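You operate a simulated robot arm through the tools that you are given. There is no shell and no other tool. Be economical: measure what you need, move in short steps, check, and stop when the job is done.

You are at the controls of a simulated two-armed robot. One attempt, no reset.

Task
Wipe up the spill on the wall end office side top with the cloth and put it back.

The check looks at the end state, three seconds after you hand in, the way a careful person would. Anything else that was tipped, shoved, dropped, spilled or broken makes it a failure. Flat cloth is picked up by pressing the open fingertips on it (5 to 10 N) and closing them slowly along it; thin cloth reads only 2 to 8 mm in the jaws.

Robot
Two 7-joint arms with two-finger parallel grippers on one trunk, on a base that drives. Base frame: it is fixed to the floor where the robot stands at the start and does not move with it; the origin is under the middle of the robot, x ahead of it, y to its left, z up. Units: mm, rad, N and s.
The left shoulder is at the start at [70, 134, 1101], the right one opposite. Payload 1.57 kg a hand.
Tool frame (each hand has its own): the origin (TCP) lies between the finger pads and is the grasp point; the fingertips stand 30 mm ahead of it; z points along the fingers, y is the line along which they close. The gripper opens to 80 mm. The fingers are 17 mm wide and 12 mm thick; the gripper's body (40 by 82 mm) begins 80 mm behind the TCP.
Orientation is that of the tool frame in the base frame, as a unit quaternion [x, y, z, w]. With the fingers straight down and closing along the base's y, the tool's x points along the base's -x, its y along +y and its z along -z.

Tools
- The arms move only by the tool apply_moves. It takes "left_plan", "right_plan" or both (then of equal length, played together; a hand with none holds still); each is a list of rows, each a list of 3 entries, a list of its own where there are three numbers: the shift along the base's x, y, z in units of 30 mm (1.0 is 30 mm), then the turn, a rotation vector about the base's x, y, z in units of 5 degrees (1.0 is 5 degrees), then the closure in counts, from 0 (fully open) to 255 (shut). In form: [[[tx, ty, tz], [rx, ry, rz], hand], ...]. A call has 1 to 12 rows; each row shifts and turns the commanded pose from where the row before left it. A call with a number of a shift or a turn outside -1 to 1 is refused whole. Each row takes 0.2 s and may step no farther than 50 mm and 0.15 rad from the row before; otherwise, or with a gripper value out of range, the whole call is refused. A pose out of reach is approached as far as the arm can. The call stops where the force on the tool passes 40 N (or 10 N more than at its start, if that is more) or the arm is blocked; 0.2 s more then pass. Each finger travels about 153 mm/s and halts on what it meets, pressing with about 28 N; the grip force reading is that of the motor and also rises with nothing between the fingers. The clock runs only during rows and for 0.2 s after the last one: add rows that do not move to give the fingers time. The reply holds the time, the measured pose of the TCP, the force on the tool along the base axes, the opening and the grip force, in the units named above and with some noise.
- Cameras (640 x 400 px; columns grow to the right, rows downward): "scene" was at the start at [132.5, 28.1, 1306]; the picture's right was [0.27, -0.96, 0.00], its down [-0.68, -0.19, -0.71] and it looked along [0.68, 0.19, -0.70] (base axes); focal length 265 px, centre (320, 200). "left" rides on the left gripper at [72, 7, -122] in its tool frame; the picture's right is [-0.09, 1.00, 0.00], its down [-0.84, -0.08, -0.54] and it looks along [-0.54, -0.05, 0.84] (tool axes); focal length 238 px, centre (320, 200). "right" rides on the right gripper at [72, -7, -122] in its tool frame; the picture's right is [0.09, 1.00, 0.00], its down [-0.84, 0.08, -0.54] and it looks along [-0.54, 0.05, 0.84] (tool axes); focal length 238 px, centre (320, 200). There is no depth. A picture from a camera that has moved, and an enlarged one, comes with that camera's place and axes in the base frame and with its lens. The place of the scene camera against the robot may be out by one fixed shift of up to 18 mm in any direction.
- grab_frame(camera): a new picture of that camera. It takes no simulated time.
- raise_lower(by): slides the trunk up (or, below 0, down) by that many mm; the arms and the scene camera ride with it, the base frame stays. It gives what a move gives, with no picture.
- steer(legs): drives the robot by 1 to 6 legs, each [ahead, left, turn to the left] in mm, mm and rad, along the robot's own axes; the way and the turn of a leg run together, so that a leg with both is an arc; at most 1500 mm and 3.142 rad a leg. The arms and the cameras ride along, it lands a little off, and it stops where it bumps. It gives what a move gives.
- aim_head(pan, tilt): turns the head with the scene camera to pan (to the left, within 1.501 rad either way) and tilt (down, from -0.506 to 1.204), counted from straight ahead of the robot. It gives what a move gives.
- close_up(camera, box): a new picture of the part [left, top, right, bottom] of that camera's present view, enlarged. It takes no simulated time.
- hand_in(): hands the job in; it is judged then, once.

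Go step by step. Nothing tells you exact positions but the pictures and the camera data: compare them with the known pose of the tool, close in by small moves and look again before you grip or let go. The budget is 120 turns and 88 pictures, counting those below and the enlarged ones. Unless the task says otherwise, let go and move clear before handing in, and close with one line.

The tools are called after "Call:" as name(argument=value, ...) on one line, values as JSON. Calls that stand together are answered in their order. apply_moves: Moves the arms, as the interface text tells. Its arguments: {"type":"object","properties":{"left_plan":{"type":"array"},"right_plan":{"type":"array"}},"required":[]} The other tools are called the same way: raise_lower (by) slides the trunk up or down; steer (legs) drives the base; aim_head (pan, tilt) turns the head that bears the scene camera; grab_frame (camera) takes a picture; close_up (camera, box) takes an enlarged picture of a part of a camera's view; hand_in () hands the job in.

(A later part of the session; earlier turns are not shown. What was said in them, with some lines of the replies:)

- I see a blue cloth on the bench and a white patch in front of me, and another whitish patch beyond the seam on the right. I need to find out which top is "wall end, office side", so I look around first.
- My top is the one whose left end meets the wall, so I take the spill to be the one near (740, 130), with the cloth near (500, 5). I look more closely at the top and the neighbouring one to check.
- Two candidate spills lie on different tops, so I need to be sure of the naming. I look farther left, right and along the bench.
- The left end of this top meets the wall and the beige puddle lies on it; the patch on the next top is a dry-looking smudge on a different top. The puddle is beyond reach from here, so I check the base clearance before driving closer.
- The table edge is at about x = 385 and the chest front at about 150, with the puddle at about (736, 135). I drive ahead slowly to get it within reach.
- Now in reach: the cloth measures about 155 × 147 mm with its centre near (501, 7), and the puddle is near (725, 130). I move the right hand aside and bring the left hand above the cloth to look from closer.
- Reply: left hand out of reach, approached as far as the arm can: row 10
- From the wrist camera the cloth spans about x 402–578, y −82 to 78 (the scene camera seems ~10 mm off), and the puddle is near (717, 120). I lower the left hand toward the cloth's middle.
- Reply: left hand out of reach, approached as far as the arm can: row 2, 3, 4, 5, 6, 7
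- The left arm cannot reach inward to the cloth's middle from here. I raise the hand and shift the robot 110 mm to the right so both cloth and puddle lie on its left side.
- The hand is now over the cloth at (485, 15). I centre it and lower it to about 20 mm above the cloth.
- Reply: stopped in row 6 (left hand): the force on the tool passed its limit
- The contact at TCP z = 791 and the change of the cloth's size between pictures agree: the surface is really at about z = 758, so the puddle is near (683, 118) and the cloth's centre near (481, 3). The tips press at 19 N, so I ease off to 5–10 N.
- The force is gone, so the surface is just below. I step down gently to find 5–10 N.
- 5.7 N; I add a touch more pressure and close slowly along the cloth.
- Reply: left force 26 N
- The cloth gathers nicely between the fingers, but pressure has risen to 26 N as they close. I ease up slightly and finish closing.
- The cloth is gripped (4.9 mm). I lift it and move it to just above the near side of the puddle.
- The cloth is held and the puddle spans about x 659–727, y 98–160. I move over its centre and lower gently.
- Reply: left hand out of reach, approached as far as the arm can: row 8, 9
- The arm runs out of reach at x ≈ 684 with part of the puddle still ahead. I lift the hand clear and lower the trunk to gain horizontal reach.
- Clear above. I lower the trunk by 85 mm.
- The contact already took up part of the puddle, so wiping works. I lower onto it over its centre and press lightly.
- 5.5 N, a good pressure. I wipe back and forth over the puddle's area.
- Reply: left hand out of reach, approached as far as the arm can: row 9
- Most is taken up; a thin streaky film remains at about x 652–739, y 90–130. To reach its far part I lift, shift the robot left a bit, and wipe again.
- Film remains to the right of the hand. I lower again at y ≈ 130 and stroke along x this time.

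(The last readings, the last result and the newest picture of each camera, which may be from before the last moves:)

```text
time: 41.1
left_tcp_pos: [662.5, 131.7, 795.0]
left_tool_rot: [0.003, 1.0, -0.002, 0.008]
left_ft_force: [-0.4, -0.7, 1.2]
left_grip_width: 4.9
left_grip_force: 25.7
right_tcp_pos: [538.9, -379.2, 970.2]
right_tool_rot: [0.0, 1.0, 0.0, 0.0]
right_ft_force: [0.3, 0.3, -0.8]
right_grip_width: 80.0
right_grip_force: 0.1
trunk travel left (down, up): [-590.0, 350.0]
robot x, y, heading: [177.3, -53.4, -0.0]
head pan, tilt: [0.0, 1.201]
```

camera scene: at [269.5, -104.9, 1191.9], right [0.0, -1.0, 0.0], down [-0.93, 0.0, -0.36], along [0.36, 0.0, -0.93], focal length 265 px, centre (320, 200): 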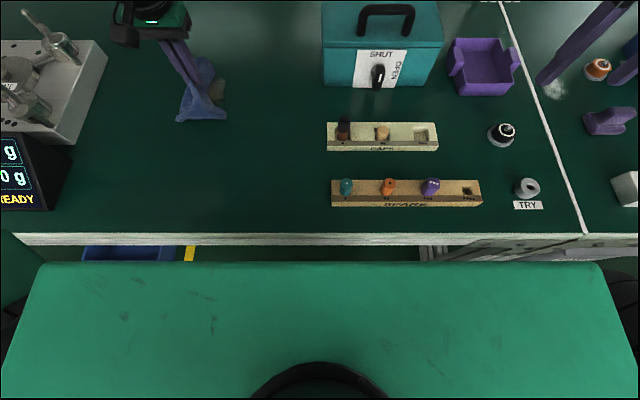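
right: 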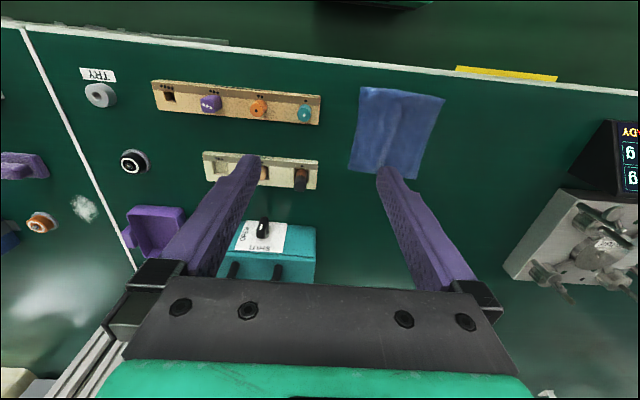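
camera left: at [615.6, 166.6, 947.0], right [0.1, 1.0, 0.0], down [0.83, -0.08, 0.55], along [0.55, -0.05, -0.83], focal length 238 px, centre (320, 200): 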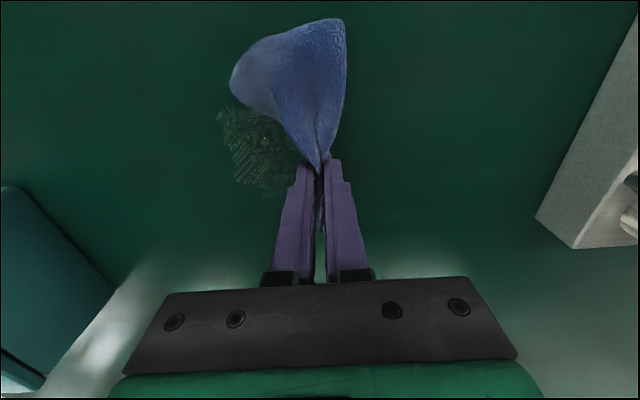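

Light contact; I press a little more and stroke.

Call:
apply_moves(left_plan=[[[-0.3, 0, -0.06], [0, 0, 0], 255], [[0.9, 0, 0], [0, 0, 0], 255], [[0.9, 0, 0], [0, 0, 0], 255], [[0.9, 0, 0], [0, 0, 0], 255], [[0, -0.45, 0], [0, 0, 0], 255], [[-0.9, 0, 0], [0, 0, 0], 255], [[-0.9, 0, 0], [0, 0, 0], 255], [[-0.9, 0, 0], [0, 0, 0], 255], [[0, -0.45, 0], [0, 0, 0], 255], [[0.9, 0, 0], [0, 0, 0], 255], [[0.9, 0, 0], [0, 0, 0], 255], [[0.9, 0, 0], [0, 0, 0], 255]])

Call:
apply_moves(left_plan=[[[0, -0.45, 0], [0, 0, 0], 255], [[-0.9, 0, 0], [0, 0, 0], 255], [[-0.9, 0, 0], [0, 0, 0], 255], [[-0.9, 0, 0], [0, 0, 0], 255], [[0, -0.4, 0], [0, 0, 0], 255], [[0.9, 0, 0], [0, 0, 0], 255], [[0.9, 0, 0], [0, 0, 0], 255], [[0.9, 0, 0], [0, 0, 0], 255], [[0, 0, 0], [0, 0, 0], 255]])

Call:
grab_frame(camera="left")

Call:
close_up(camera="scene", box=[140, 30, 380, 180])

```text
time: 43.7
left_tcp_pos: [701.3, 118.1, 800.5]
left_tool_rot: [0.002, 1.0, -0.002, 0.008]
left_ft_force: [-0.5, -0.2, -0.8]
left_grip_width: 4.9
left_grip_force: 25.7
left hand out of reach, approached as far as the arm can: row 4, 5, 12
right_tcp_pos: [540.3, -379.2, 969.0]
right_tool_rot: [0.0, 1.0, 0.0, 0.0]
right_ft_force: [-0.5, 0.3, 0.6]
right_grip_width: 79.9
right_grip_force: 0.0
trunk travel left (down, up): [-590.0, 350.0]
robot x, y, heading: [171.0, -49.7, -0.002]
head pan, tilt: [0.0, 1.201]
```

```text
time: 45.7
left_tcp_pos: [689.7, 97.8, 803.5]
left_tool_rot: [0.002, 1.0, -0.002, 0.007]
left_ft_force: [-0.2, 0.3, 0.0]
left_grip_width: 4.9
left_grip_force: 25.7
left hand out of reach, approached as far as the arm can: row 1, 8
right_tcp_pos: [539.8, -379.2, 969.6]
right_tool_rot: [-0.001, 1.0, 0.001, 0.0]
right_ft_force: [-0.4, 0.1, 0.1]
right_grip_width: 80.3
right_grip_force: 0.0
trunk travel left (down, up): [-590.0, 350.0]
robot x, y, heading: [171.2, -51.5, 0.0]
head pan, tilt: [0.0, 1.201]
```

```text
54 pictures are left
camera left: at [616.3, 105.9, 923.1], right [0.1, 1.0, 0.0], down [0.83, -0.08, 0.55], along [0.55, -0.06, -0.83], focal length 238 px, centre (320, 200)
```

left: 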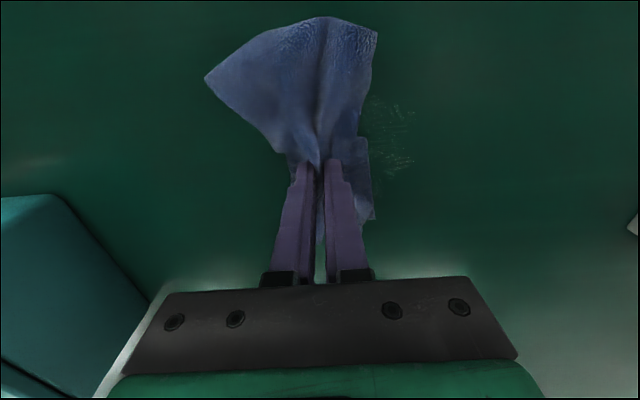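

```text
2.67 times, centred on (260, 105) of scene
camera zoom: at [281.5, -46.5, 1191.9], right [0.0, -1.0, 0.0], down [-0.93, 0.0, -0.36], along [0.36, 0.0, -0.93], focal length 707 px, centre (480, 453)
```

zoom: 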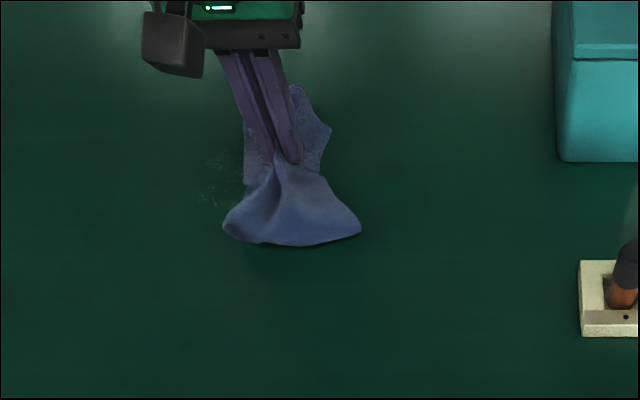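

Only a faint trace remains near x 650–705, y 135–160, within easy reach. I wipe there.

Call:
apply_moves(left_plan=[[[-0.5, 0.8, 0.1], [0, 0, 0], 255], [[-0.5, 0.8, 0], [0, 0, 0], 255], [[-0.2, 0.4, 0], [0, 0, 0], 255], [[0, 0, 0], [0, 0, 0], 255]])

```text
time: 46.7
left_tcp_pos: [654.9, 158.9, 805.6]
left_tool_rot: [0.003, 1.0, -0.001, 0.006]
left_ft_force: [-1.0, 0.2, -0.1]
left_grip_width: 5.3
left_grip_force: 25.5
right_tcp_pos: [538.9, -379.5, 969.8]
right_tool_rot: [0.0, 1.0, 0.0, -0.001]
right_ft_force: [-0.1, 0.6, -1.2]
right_grip_width: 79.7
right_grip_force: 0.1
trunk travel left (down, up): [-590.0, 350.0]
robot x, y, heading: [174.0, -49.7, -0.003]
head pan, tilt: [0.0, 1.201]
```

Call:
apply_moves(left_plan=[[[-0.3, 0, -0.3], [0, 0, 0], 255], [[0, 0, -0.11], [0, 0, 0], 255], [[0.8, 0, 0], [0, 0, 0], 255], [[0.8, 0, 0], [0, 0, 0], 255], [[0, -0.4, 0], [0, 0, 0], 255], [[-0.8, 0, 0], [0, 0, 0], 255], [[-0.8, 0, 0], [0, 0, 0], 255], [[0, -0.4, 0], [0, 0, 0], 255], [[0.8, 0, 0], [0, 0, 0], 255], [[0.8, 0, 0], [0, 0, 0], 255], [[0, 0.8, 0], [0, 0, 0], 255], [[-0.8, 0, 0], [0, 0, 0], 255]])

Call:
apply_moves(left_plan=[[[0, 0, 0.9], [0, 0, 0], 255], [[-0.9, -0.5, 0.9], [0, 0, 0], 255], [[-0.9, -0.5, 0], [0, 0, 0], 255], [[-0.9, -0.5, 0], [0, 0, 0], 255], [[-0.9, -0.5, 0], [0, 0, 0], 255], [[0, 0, 0], [0, 0, 0], 255]])

Call:
grab_frame(camera="left")

Call:
close_up(camera="scene", box=[140, 20, 380, 170])

```text
time: 49.3
left_tcp_pos: [668.6, 160.3, 794.1]
left_tool_rot: [0.001, 1.0, -0.001, 0.007]
left_ft_force: [1.6, 1.4, 3.6]
left_grip_width: 4.8
left_grip_force: 25.4
right_tcp_pos: [538.7, -378.4, 970.8]
right_tool_rot: [0.0, 1.0, 0.0, 0.001]
right_ft_force: [0.0, 0.4, -0.3]
right_grip_width: 80.2
right_grip_force: 0.1
trunk travel left (down, up): [-590.0, 350.0]
robot x, y, heading: [170.0, -50.2, -0.002]
head pan, tilt: [0.0, 1.201]
```

```text
time: 50.7
left_tcp_pos: [560.3, 98.1, 847.3]
left_tool_rot: [0.002, 1.0, -0.002, 0.007]
left_ft_force: [0.7, 0.0, -0.4]
left_grip_width: 5.0
left_grip_force: 25.6
right_tcp_pos: [539.0, -377.7, 968.4]
right_tool_rot: [0.0, 1.0, 0.0, 0.0]
right_ft_force: [-0.3, -0.5, 0.0]
right_grip_width: 80.0
right_grip_force: 0.1
trunk travel left (down, up): [-590.0, 350.0]
robot x, y, heading: [172.3, -51.3, -0.001]
head pan, tilt: [0.0, 1.201]
```

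```text
52 pictures are left
camera left: at [488.0, 106.9, 967.1], right [0.1, 1.0, 0.0], down [0.83, -0.08, 0.55], along [0.55, -0.05, -0.83], focal length 238 px, centre (320, 200)
```

left: 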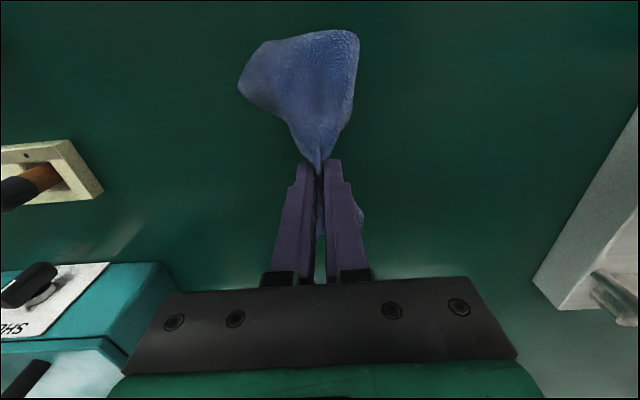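

```text
2.67 times, centred on (260, 95) of scene
camera zoom: at [282.6, -46.0, 1191.8], right [0.0, -1.0, 0.0], down [-0.93, 0.0, -0.36], along [0.36, 0.0, -0.93], focal length 707 px, centre (480, 480)
```

zoom: 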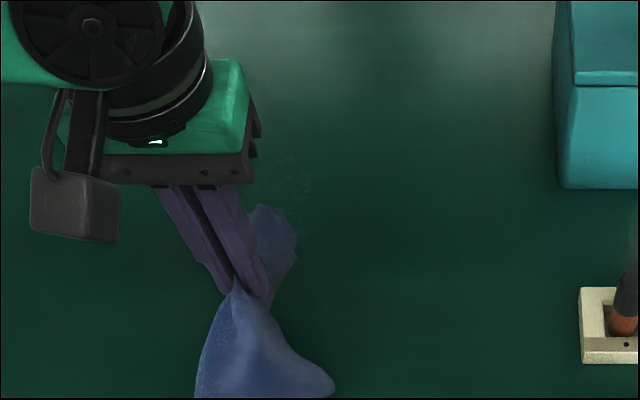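

Nearly everything is gone; a very faint trace shows near (705–720, 105). I tilt the tool 15° outward to reach it and wipe once more.

Call:
apply_moves(left_plan=[[[0.8, 0.05, 0], [0, -1, 0], 255], [[0.8, 0.05, 0], [0, -1, 0], 255], [[0.8, 0.05, 0], [0, -1, 0], 255], [[0.8, 0, 0], [0, 0, 0], 255], [[0.8, 0, -0.3], [0, 0, 0], 255], [[0.2, 0, -0.9], [0, 0, 0], 255], [[0, 0, -0.3], [0, 0, 0], 255], [[0, 0, 0], [0, 0, 0], 255]])

Call:
grab_frame(camera="left")

```text
time: 52.5
left_tcp_pos: [687.7, 104.8, 806.4]
left_tool_rot: [0.002, 0.991, -0.001, 0.136]
left_ft_force: [0.3, 0.9, -0.8]
left_grip_width: 4.8
left_grip_force: 25.5
right_tcp_pos: [538.7, -379.3, 968.2]
right_tool_rot: [0.0, 1.0, 0.0, 0.001]
right_ft_force: [-1.0, 0.0, -0.3]
right_grip_width: 79.9
right_grip_force: 0.1
trunk travel left (down, up): [-590.0, 350.0]
robot x, y, heading: [175.0, -51.0, -0.002]
head pan, tilt: [0.0, 1.201]
```

```text
50 pictures are left
camera left: at [585.4, 112.2, 901.4], right [0.09, 1.0, 0.02], down [0.66, -0.08, 0.75], along [0.75, -0.05, -0.66], focal length 238 px, centre (320, 200)
```

left: 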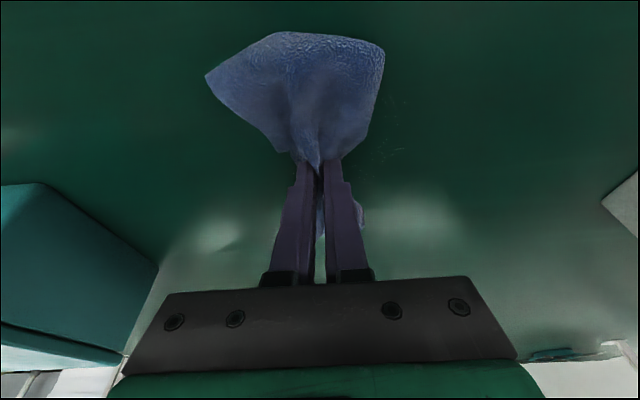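

I press down and wipe a wide band, y 90–165, x 675–720.

Call:
apply_moves(left_plan=[[[0, -0.5, -0.35], [0, 0, 0], 255], [[0, 0, -0.1], [0, 0, 0], 255], [[0, 0, 0], [0, 0, 0], 255]])

```text
time: 53.3
left_tcp_pos: [687.3, 88.7, 795.0]
left_tool_rot: [0.002, 0.99, -0.001, 0.142]
left_ft_force: [3.5, 7.0, 24.2]
left_grip_width: 4.9
left_grip_force: 25.2
right_tcp_pos: [537.1, -378.3, 971.0]
right_tool_rot: [0.0, 1.0, 0.0, 0.002]
right_ft_force: [-0.1, 0.6, -0.7]
right_grip_width: 80.3
right_grip_force: 0.1
trunk travel left (down, up): [-590.0, 350.0]
robot x, y, heading: [169.7, -49.8, 0.0]
head pan, tilt: [0.0, 1.201]
```

Call:
apply_moves(left_plan=[[[0, 0, 0.09], [0, 0, 0], 255], [[0, 0.9, 0], [0, 0, 0], 255], [[0, 0.9, 0], [0, 0, 0], 255], [[0, 0.8, 0], [0, 0, 0], 255], [[0.5, 0, 0], [0, 0, 0], 255], [[0, -0.9, 0], [0, 0, 0], 255], [[0, -0.9, 0], [0, 0, 0], 255], [[0, -0.8, 0], [0, 0, 0], 255], [[0.5, 0, 0], [0, 0, 0], 255], [[0, 0.9, 0], [0, 0, 0], 255], [[0, 0.9, 0], [0, 0, 0], 255], [[0, 0.8, 0], [0, 0, 0], 255]])

Call:
grab_frame(camera="left")

Call:
close_up(camera="scene", box=[140, 20, 380, 170])

```text
time: 55.9
left_tcp_pos: [717.8, 166.3, 795.0]
left_tool_rot: [0.002, 0.99, -0.002, 0.138]
left_ft_force: [0.3, -3.2, 10.1]
left_grip_width: 4.9
left_grip_force: 25.8
right_tcp_pos: [537.4, -379.0, 970.2]
right_tool_rot: [0.0, 1.0, 0.001, 0.001]
right_ft_force: [-0.5, 0.1, 0.4]
right_grip_width: 80.1
right_grip_force: 0.1
trunk travel left (down, up): [-590.0, 350.0]
robot x, y, heading: [168.6, -50.8, -0.003]
head pan, tilt: [0.0, 1.201]
```

```text
49 pictures are left
camera left: at [614.8, 174.0, 891.0], right [0.09, 1.0, 0.02], down [0.66, -0.08, 0.75], along [0.75, -0.06, -0.66], focal length 238 px, centre (320, 200)
```

left: 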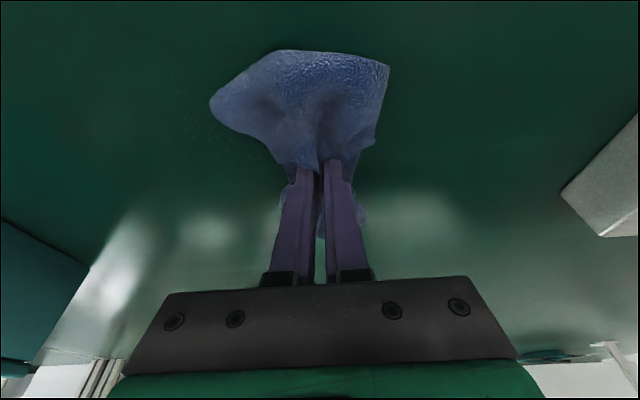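

```text
2.67 times, centred on (260, 95) of scene
camera zoom: at [280.1, -47.7, 1192.2], right [0.0, -1.0, 0.0], down [-0.93, 0.0, -0.36], along [0.36, 0.0, -0.93], focal length 707 px, centre (480, 480)
```

zoom: 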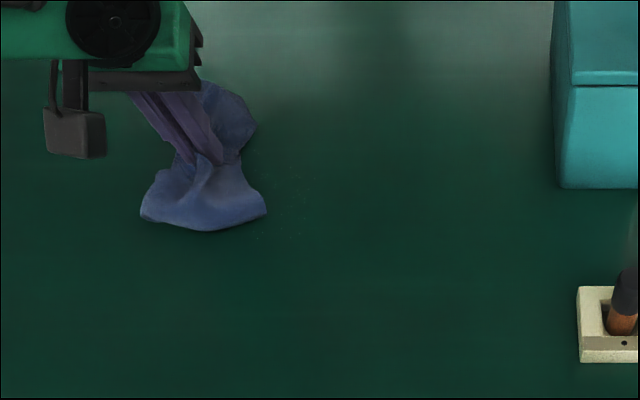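

Just a few faint specks remain near (698, 97). One more dense pass over that spot.

Call:
apply_moves(left_plan=[[[0, -0.8, 0], [0, 0, 0], 255], [[0, -0.8, 0], [0, 0, 0], 255], [[-0.9, 0, 0], [0, 0, 0], 255], [[-0.6, 0, 0], [0, 0, 0], 255], [[0, -0.3, 0], [0, 0, 0], 255], [[0.9, 0, 0], [0, 0, 0], 255], [[0.6, 0, 0], [0, 0, 0], 255], [[0, -0.3, 0], [0, 0, 0], 255], [[-0.9, 0, 0], [0, 0, 0], 255], [[-0.6, 0, 0], [0, 0, 0], 255], [[0, -0.3, 0], [0, 0, 0], 255], [[0.9, 0, 0], [0, 0, 0], 255]])

Call:
apply_moves(left_plan=[[[0.5, 0, 0], [0, 0, 0], 255], [[0, -0.3, 0], [0, 0, 0], 255], [[-0.9, 0, 0], [0, 0, 0], 255], [[-0.8, 0, 0], [0, 0, 0], 255], [[0, 0, 0.9], [0, 1, 0], 255], [[-0.9, 0, 0.5], [0, 1, 0], 255], [[-0.9, 0, 0], [0, 1, 0], 255], [[-0.9, -0.5, 0], [0, 0, 0], 255], [[-0.9, -0.5, 0], [0, 0, 0], 255], [[-0.9, -0.5, 0], [0, 0, 0], 255], [[0, 0, 0], [0, 0, 0], 255]])

Call:
grab_frame(camera="left")

Call:
close_up(camera="scene", box=[140, 20, 380, 170])

```text
time: 58.5
left_tcp_pos: [695.4, 91.0, 793.9]
left_tool_rot: [0.002, 0.99, -0.002, 0.14]
left_ft_force: [-8.0, -1.2, 22.4]
left_grip_width: 4.8
left_grip_force: 25.2
right_tcp_pos: [535.7, -379.1, 971.3]
right_tool_rot: [0.0, 1.0, 0.001, 0.002]
right_ft_force: [0.8, -0.1, 0.3]
right_grip_width: 80.0
right_grip_force: 0.0
trunk travel left (down, up): [-590.0, 350.0]
robot x, y, heading: [170.9, -49.1, -0.0]
head pan, tilt: [0.0, 1.201]
```

```text
time: 60.9
left_tcp_pos: [527.1, 38.7, 835.0]
left_tool_rot: [0.001, 1.0, -0.002, 0.006]
left_ft_force: [-0.6, -0.2, 0.1]
left_grip_width: 5.1
left_grip_force: 25.0
right_tcp_pos: [540.4, -378.2, 969.9]
right_tool_rot: [0.0, 1.0, 0.0, -0.001]
right_ft_force: [-1.3, 0.7, -0.1]
right_grip_width: 80.0
right_grip_force: 0.1
trunk travel left (down, up): [-590.0, 350.0]
robot x, y, heading: [170.9, -50.7, -0.005]
head pan, tilt: [0.0, 1.201]
```

```text
47 pictures are left
camera left: at [454.5, 46.2, 953.5], right [0.1, 1.0, 0.0], down [0.83, -0.08, 0.55], along [0.55, -0.05, -0.83], focal length 238 px, centre (320, 200)
```

left: 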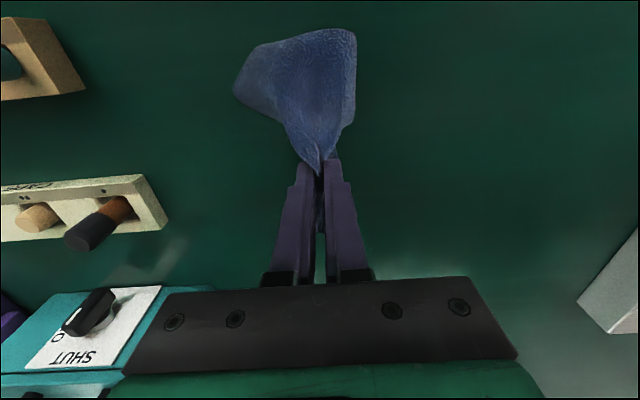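

```text
2.67 times, centred on (260, 95) of scene
camera zoom: at [282.3, -46.0, 1191.9], right [0.0, -1.0, 0.0], down [-0.93, 0.0, -0.36], along [0.36, 0.0, -0.93], focal length 707 px, centre (480, 480)
```

zoom: 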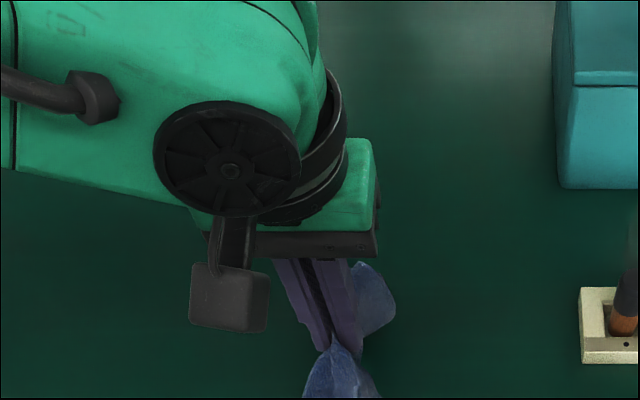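

I lift higher, shift the robot right again for inner reach, and check the puddle's place.

Call:
apply_moves(left_plan=[[[0, 0.3, 0.9], [0, 0, 0], 255], [[-0.5, 0.3, 0.6], [0, 0, 0], 255], [[-0.5, 0, 0], [0, 0, 0], 255], [[0, 0, 0], [0, 0, 0], 255]])

Call:
steer(legs=[[0, -70, 0]])

Call:
grab_frame(camera="left")

Call:
close_up(camera="scene", box=[100, 10, 340, 160])

```text
time: 61.9
left_tcp_pos: [497.9, 57.6, 878.8]
left_tool_rot: [0.002, 1.0, -0.001, 0.006]
left_ft_force: [0.2, 0.3, -0.9]
left_grip_width: 4.7
left_grip_force: 25.5
right_tcp_pos: [539.3, -377.4, 969.0]
right_tool_rot: [-0.001, 1.0, 0.0, 0.0]
right_ft_force: [0.3, 0.3, 0.1]
right_grip_width: 79.8
right_grip_force: 0.0
trunk travel left (down, up): [-590.0, 350.0]
robot x, y, heading: [172.2, -52.4, -0.004]
head pan, tilt: [0.0, 1.201]
```

```text
time: 62.9
left_tcp_pos: [498.1, -12.3, 880.2]
left_tool_rot: [0.001, 1.0, 0.0, 0.006]
left_ft_force: [0.1, 0.1, -0.7]
left_grip_width: 4.9
left_grip_force: 24.8
right_tcp_pos: [538.1, -446.5, 969.5]
right_tool_rot: [-0.001, 1.0, -0.001, 0.0]
right_ft_force: [0.5, -0.1, -0.5]
right_grip_width: 79.8
right_grip_force: 0.1
trunk travel left (down, up): [-590.0, 350.0]
robot x, y, heading: [172.0, -121.3, 0.0]
head pan, tilt: [0.0, 1.201]
```

```text
45 pictures are left
camera left: at [424.8, -4.9, 998.5], right [0.1, 1.0, 0.0], down [0.83, -0.08, 0.55], along [0.55, -0.05, -0.83], focal length 238 px, centre (320, 200)
```

left: 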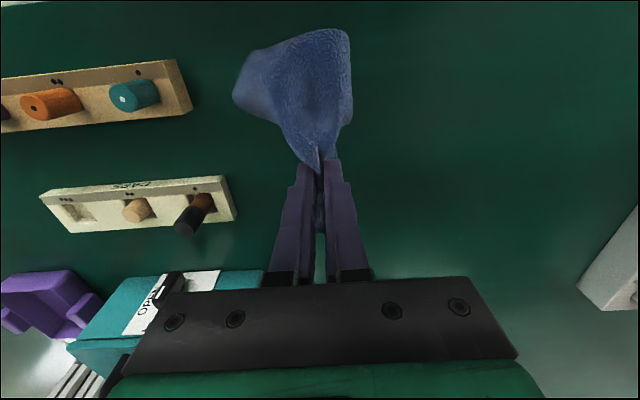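

```text
2.67 times, centred on (220, 85) of scene
camera zoom: at [281.9, -115.9, 1191.9], right [0.0, -1.0, 0.0], down [-0.93, 0.0, -0.36], along [0.36, 0.0, -0.93], focal length 707 px, centre (587, 507)
```

zoom: 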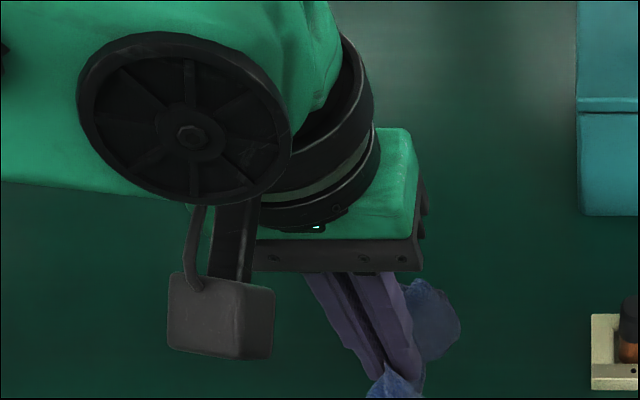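

The puddle's place is clean in the left camera. I now lower the cloth back to its original spot, centred at about (484, 2).

Call:
apply_moves(left_plan=[[[-0.2, 0.25, -0.3], [0, 0, 0], 255], [[-0.2, 0.2, -0.5], [0, 0, 0], 255], [[0, 0, -0.5], [0, 0, 0], 255], [[0, 0, -0.5], [0, 0, 0], 255], [[0, 0, -0.5], [0, 0, 0], 255], [[0, 0, -0.4], [0, 0, 0], 255], [[0, 0, -0.1], [0, 0, 0], 255], [[0, 0, 0], [0, 0, 0], 255]])

Call:
grab_frame(camera="left")

Call:
grab_frame(camera="scene")

```text
time: 64.7
left_tcp_pos: [504.6, -4.3, 812.4]
left_tool_rot: [0.002, 1.0, -0.001, 0.006]
left_ft_force: [-0.7, -0.8, -0.4]
left_grip_width: 4.8
left_grip_force: 24.7
left hand out of reach, approached as far as the arm can: row 2, 3, 5
right_tcp_pos: [539.7, -448.1, 971.4]
right_tool_rot: [-0.001, 1.0, 0.001, -0.001]
right_ft_force: [-0.1, -1.0, -0.6]
right_grip_width: 79.9
right_grip_force: 0.1
trunk travel left (down, up): [-590.0, 350.0]
robot x, y, heading: [173.8, -125.1, 0.001]
head pan, tilt: [0.0, 1.201]
```

```text
43 pictures are left
camera left: at [431.9, 4.3, 932.3], right [0.1, 1.0, 0.0], down [0.83, -0.08, 0.55], along [0.55, -0.05, -0.83], focal length 238 px, centre (320, 200)
```

left: 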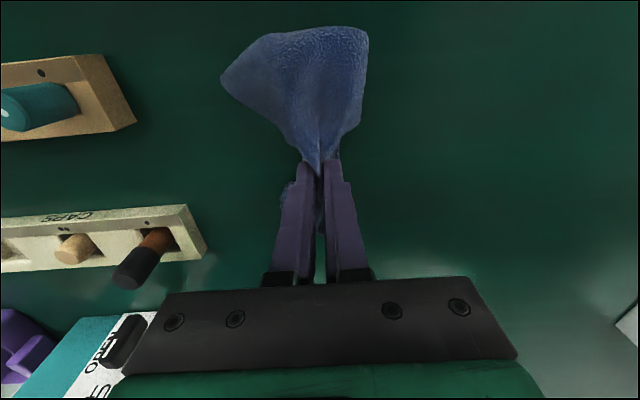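

```text
42 pictures are left
camera scene: at [282.2, -115.7, 1191.9], right [0.0, -1.0, 0.0], down [-0.93, 0.0, -0.36], along [0.36, 0.0, -0.93], focal length 265 px, centre (320, 200)
```

scene: 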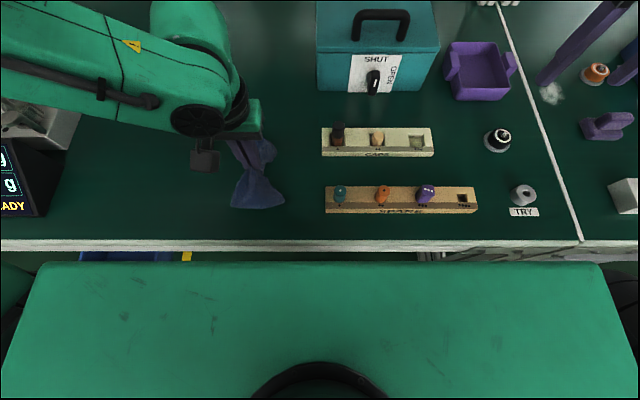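

The lowered trunk limits inward reach. I restore the trunk height and step back 14 mm to the configuration in which I picked it up.

Call:
raise_lower(by=85)

Call:
steer(legs=[[-16, 0, 0]])

```text
time: 65.9
left_tcp_pos: [504.9, -3.9, 897.3]
left_tool_rot: [0.002, 1.0, -0.001, 0.006]
left_ft_force: [-0.4, 0.8, 0.4]
left_grip_width: 4.8
left_grip_force: 25.0
right_tcp_pos: [540.0, -448.0, 1054.8]
right_tool_rot: [0.0, 1.0, 0.0, 0.0]
right_ft_force: [-0.2, 0.1, 0.0]
right_grip_width: 79.7
right_grip_force: 0.0
trunk travel left (down, up): [-675.0, 265.0]
robot x, y, heading: [171.8, -124.8, -0.001]
head pan, tilt: [0.0, 1.201]
```

```text
time: 66.7
left_tcp_pos: [490.7, -2.9, 897.8]
left_tool_rot: [0.002, 1.0, -0.001, 0.004]
left_ft_force: [0.2, 0.0, -0.4]
left_grip_width: 4.8
left_grip_force: 25.1
right_tcp_pos: [527.1, -447.8, 1053.5]
right_tool_rot: [-0.002, 1.0, 0.0, -0.001]
right_ft_force: [1.0, 0.2, -0.4]
right_grip_width: 80.0
right_grip_force: 0.1
trunk travel left (down, up): [-675.0, 265.0]
robot x, y, heading: [157.7, -124.0, 0.0]
head pan, tilt: [0.0, 1.201]
```

Now the lowering should work; down to just above contact.

Call:
apply_moves(left_plan=[[[-0.2, 0.1, -0.6], [0, 0, 0], 255], [[0, 0, -0.6], [0, 0, 0], 255], [[0, 0, -0.6], [0, 0, 0], 255], [[0, 0, -0.6], [0, 0, 0], 255], [[0, 0, -0.5], [0, 0, 0], 255], [[0, 0, -0.4], [0, 0, 0], 255], [[0, 0, -0.1], [0, 0, 0], 255], [[0, 0, 0], [0, 0, 0], 255]])

Call:
grab_frame(camera="left")

Call:
close_up(camera="scene", box=[160, 100, 400, 250])

```text
time: 68.5
left_tcp_pos: [488.4, -2.3, 806.2]
left_tool_rot: [0.002, 1.0, -0.001, 0.006]
left_ft_force: [0.6, 0.9, -0.2]
left_grip_width: 4.8
left_grip_force: 24.9
left hand out of reach, approached as far as the arm can: row 1
right_tcp_pos: [523.1, -446.7, 1055.2]
right_tool_rot: [0.0, 1.0, 0.001, -0.001]
right_ft_force: [0.6, -0.1, -0.1]
right_grip_width: 80.1
right_grip_force: 0.1
trunk travel left (down, up): [-675.0, 265.0]
robot x, y, heading: [155.1, -120.9, 0.002]
head pan, tilt: [0.0, 1.201]
```

```text
41 pictures are left
camera left: at [415.8, 4.6, 925.3], right [0.1, 1.0, 0.0], down [0.83, -0.08, 0.55], along [0.55, -0.05, -0.83], focal length 238 px, centre (320, 200)
```

left: 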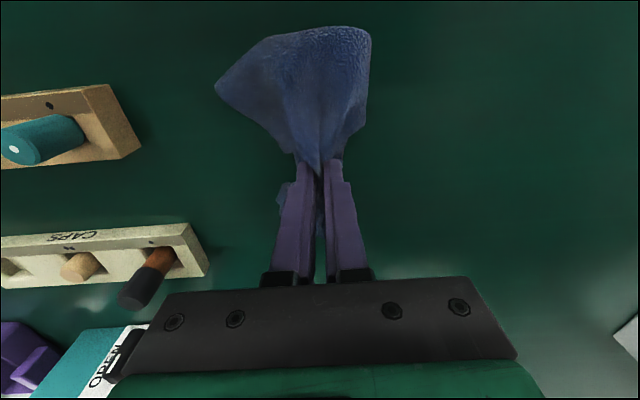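

```text
2.67 times, centred on (280, 175) of scene
camera zoom: at [266.1, -115.9, 1276.9], right [0.0, -1.0, 0.0], down [-0.93, 0.0, -0.36], along [0.36, 0.0, -0.93], focal length 707 px, centre (427, 267)
```

zoom: 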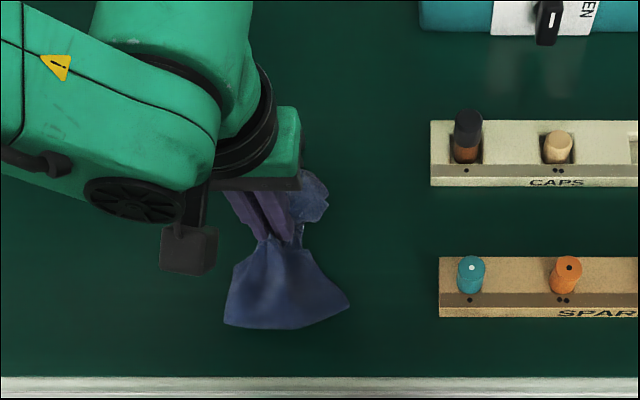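

The cloth drapes out both ways over its old place. I press it onto the table, then open the fingers slowly to spread it.

Call:
apply_moves(left_plan=[[[0, 0, -0.3], [0, 0, 0], 255], [[0, 0, -0.15], [0, 0, 0], 255], [[0, 0, 0], [0, 0, 0], 255]])

```text
time: 69.3
left_tcp_pos: [487.8, -2.7, 793.7]
left_tool_rot: [0.002, 1.0, -0.001, 0.009]
left_ft_force: [0.6, 2.5, 23.9]
left_grip_width: 4.9
left_grip_force: 25.3
right_tcp_pos: [523.1, -447.8, 1055.9]
right_tool_rot: [-0.001, 1.0, 0.001, 0.002]
right_ft_force: [0.3, 0.1, 0.6]
right_grip_width: 80.0
right_grip_force: 0.1
trunk travel left (down, up): [-675.0, 265.0]
robot x, y, heading: [156.2, -121.2, -0.002]
head pan, tilt: [0.0, 1.201]
```

Pressed at 24 N, and this falls as the fingers open. I open slowly, partly.

Call:
apply_moves(left_plan=[[[0, 0, 0], [0, 0, 0], 235], [[0, 0, 0], [0, 0, 0], 220], [[0, 0, 0], [0, 0, 0], 205], [[0, 0, 0], [0, 0, 0], 190], [[0, 0, 0], [0, 0, 0], 175], [[0, 0, 0], [0, 0, 0], 160], [[0, 0, 0], [0, 0, 0], 145], [[0, 0, 0], [0, 0, 0], 130], [[0, 0, 0], [0, 0, 0], 115], [[0, 0, 0], [0, 0, 0], 100], [[0, 0, 0], [0, 0, 0], 85], [[0, 0, 0], [0, 0, 0], 70]])

Call:
grab_frame(camera="left")

```text
time: 71.9
left_tcp_pos: [486.4, -4.0, 792.7]
left_tool_rot: [0.002, 1.0, 0.0, 0.007]
left_ft_force: [-0.6, -8.5, 24.2]
left_grip_width: 50.8
left_grip_force: 0.0
right_tcp_pos: [523.1, -450.1, 1055.1]
right_tool_rot: [0.0, 1.0, 0.0, 0.0]
right_ft_force: [0.0, -0.4, 0.4]
right_grip_width: 80.0
right_grip_force: 0.0
trunk travel left (down, up): [-675.0, 265.0]
robot x, y, heading: [153.7, -122.0, 0.001]
head pan, tilt: [0.0, 1.201]
```

```text
39 pictures are left
camera left: at [413.4, 2.9, 912.8], right [0.1, 1.0, 0.0], down [0.83, -0.08, 0.55], along [0.55, -0.05, -0.83], focal length 238 px, centre (320, 200)
```

left: 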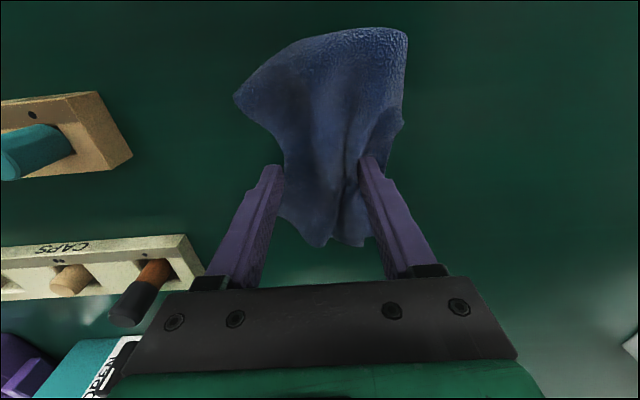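

The cloth is released and spreading back. I open fully and lift straight up to look.

Call:
apply_moves(left_plan=[[[0, 0, 0], [0, 0, 0], 40], [[0, 0, 0], [0, 0, 0], 10], [[0, 0, 0.3], [0, 0, 0], 0], [[0, 0, 0.8], [0, 0, 0], 0], [[0, 0, 0.9], [0, 0, 0], 0], [[0, 0, 0.9], [0, 0, 0], 0], [[0, 0.5, 0.9], [0, 0, 0], 0], [[0, 0.5, 0.9], [0, 0, 0], 0], [[0, 0, 0], [0, 0, 0], 0]])

Call:
grab_frame(camera="left")

Call:
grab_frame(camera="scene")

```text
time: 73.9
left_tcp_pos: [486.9, 27.5, 934.1]
left_tool_rot: [0.002, 1.0, -0.001, 0.006]
left_ft_force: [0.6, -0.4, 0.0]
left_grip_width: 79.9
left_grip_force: 0.0
right_tcp_pos: [524.7, -447.4, 1054.2]
right_tool_rot: [0.0, 1.0, 0.001, 0.0]
right_ft_force: [0.0, -0.1, 0.5]
right_grip_width: 80.1
right_grip_force: 0.1
trunk travel left (down, up): [-675.0, 265.0]
robot x, y, heading: [157.9, -121.8, -0.0]
head pan, tilt: [0.0, 1.201]
```

```text
38 pictures are left
camera left: at [414.6, 35.4, 1053.9], right [0.1, 1.0, 0.0], down [0.83, -0.08, 0.55], along [0.55, -0.05, -0.83], focal length 238 px, centre (320, 200)
```

left: 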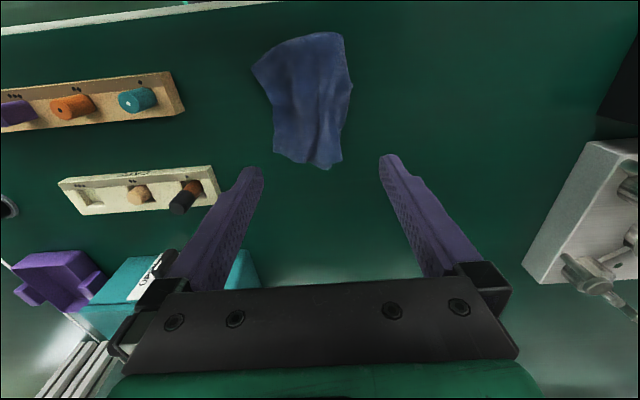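

```text
37 pictures are left
camera scene: at [266.7, -116.3, 1276.8], right [0.0, -1.0, 0.0], down [-0.93, 0.0, -0.36], along [0.36, 0.0, -0.93], focal length 265 px, centre (320, 200)
```

scene: 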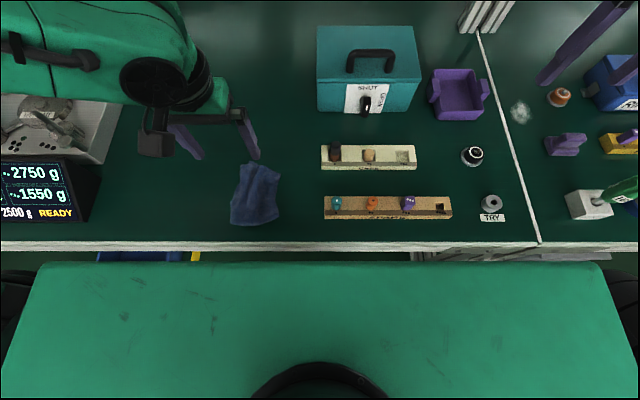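

The cloth lies nearly flat at its old place. I move the left hand well clear and inspect the wiped area once more.

Call:
apply_moves(left_plan=[[[0, 0.9, 0.9], [0, 0, 0], 0], [[0, 0.9, 0.9], [0, 0, 0], 0], [[0, 0.9, 0.9], [0, 0, 0], 0], [[0, 1, 0.9], [0, 0, 0], 0], [[0, 1, 0.5], [0, 0, 0], 0], [[0, 1, 0], [0, 0, 0], 0], [[0, 1, 0], [0, 0, 0], 0], [[0, 1, 0], [0, 0, 0], 0], [[0, 0, 0], [0, 0, 0], 0]])

Call:
aim_head(pan=0.4, tilt=0.9)

Call:
grab_frame(camera="scene")

Call:
grab_frame(camera="left")

```text
time: 75.9
left_tcp_pos: [488.5, 257.0, 1057.7]
left_tool_rot: [0.002, 1.0, -0.001, 0.006]
left_ft_force: [-0.3, 0.5, 0.3]
left_grip_width: 80.1
left_grip_force: 0.0
right_tcp_pos: [522.9, -447.8, 1055.3]
right_tool_rot: [-0.001, 1.0, 0.0, 0.0]
right_ft_force: [0.4, 0.3, 0.8]
right_grip_width: 79.7
right_grip_force: 0.1
trunk travel left (down, up): [-675.0, 265.0]
robot x, y, heading: [154.2, -119.4, -0.0]
head pan, tilt: [0.0, 1.201]
```

```text
time: 76.7
left_tcp_pos: [488.8, 257.6, 1056.7]
left_tool_rot: [0.002, 1.0, 0.0, 0.006]
left_ft_force: [0.1, 0.3, 0.0]
left_grip_width: 79.8
left_grip_force: 0.1
right_tcp_pos: [524.4, -448.8, 1054.2]
right_tool_rot: [-0.001, 1.0, 0.0, 0.001]
right_ft_force: [-1.6, 0.9, 0.1]
right_grip_width: 80.3
right_grip_force: 0.0
trunk travel left (down, up): [-675.0, 265.0]
robot x, y, heading: [153.7, -121.1, 0.002]
head pan, tilt: [0.4, 0.901]
```

```text
36 pictures are left
camera scene: at [279.7, -86.4, 1296.7], right [0.39, -0.92, 0.0], down [-0.72, -0.3, -0.62], along [0.57, 0.24, -0.78], focal length 265 px, centre (320, 200)
```

scene: 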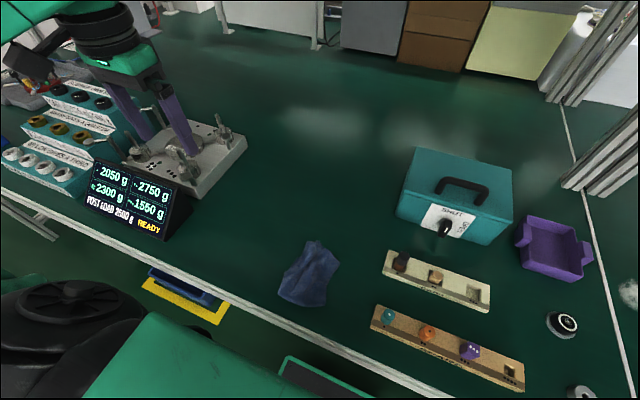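

```text
35 pictures are left
camera left: at [415.0, 264.2, 1176.4], right [0.09, 1.0, 0.0], down [0.83, -0.08, 0.55], along [0.55, -0.05, -0.83], focal length 238 px, centre (320, 200)
```

left: 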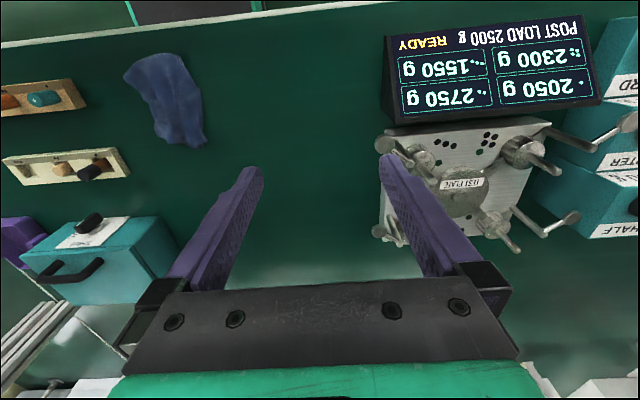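

The area looks clean; one enlarged look to be certain.

Call:
close_up(camera="scene", box=[240, 140, 400, 320])

```text
2.22 times, centred on (320, 230) of scene
camera zoom: at [279.7, -86.4, 1296.7], right [0.39, -0.92, 0.0], down [-0.72, -0.3, -0.62], along [0.57, 0.24, -0.78], focal length 589 px, centre (320, 133)
```

zoom: 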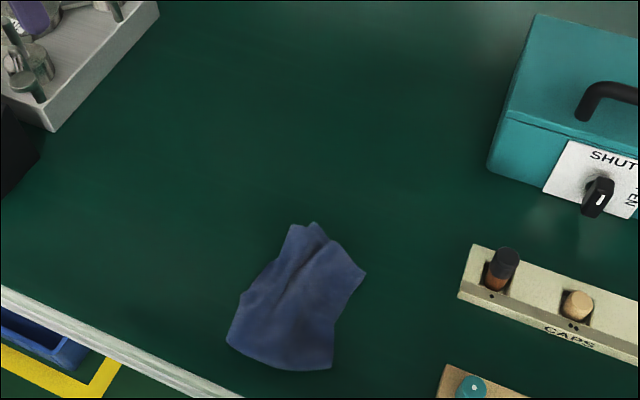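

The top is clean, the cloth is back in its place, nothing else looks moved, and both hands are clear. I hand in.

Call:
hand_in()

```text
The job is handed in.
```

I wiped up the spill and laid the cloth back where it was. It now lies slightly rumpled and narrower than before. In the last pictures the top looks clean and nothing else appears to have moved.
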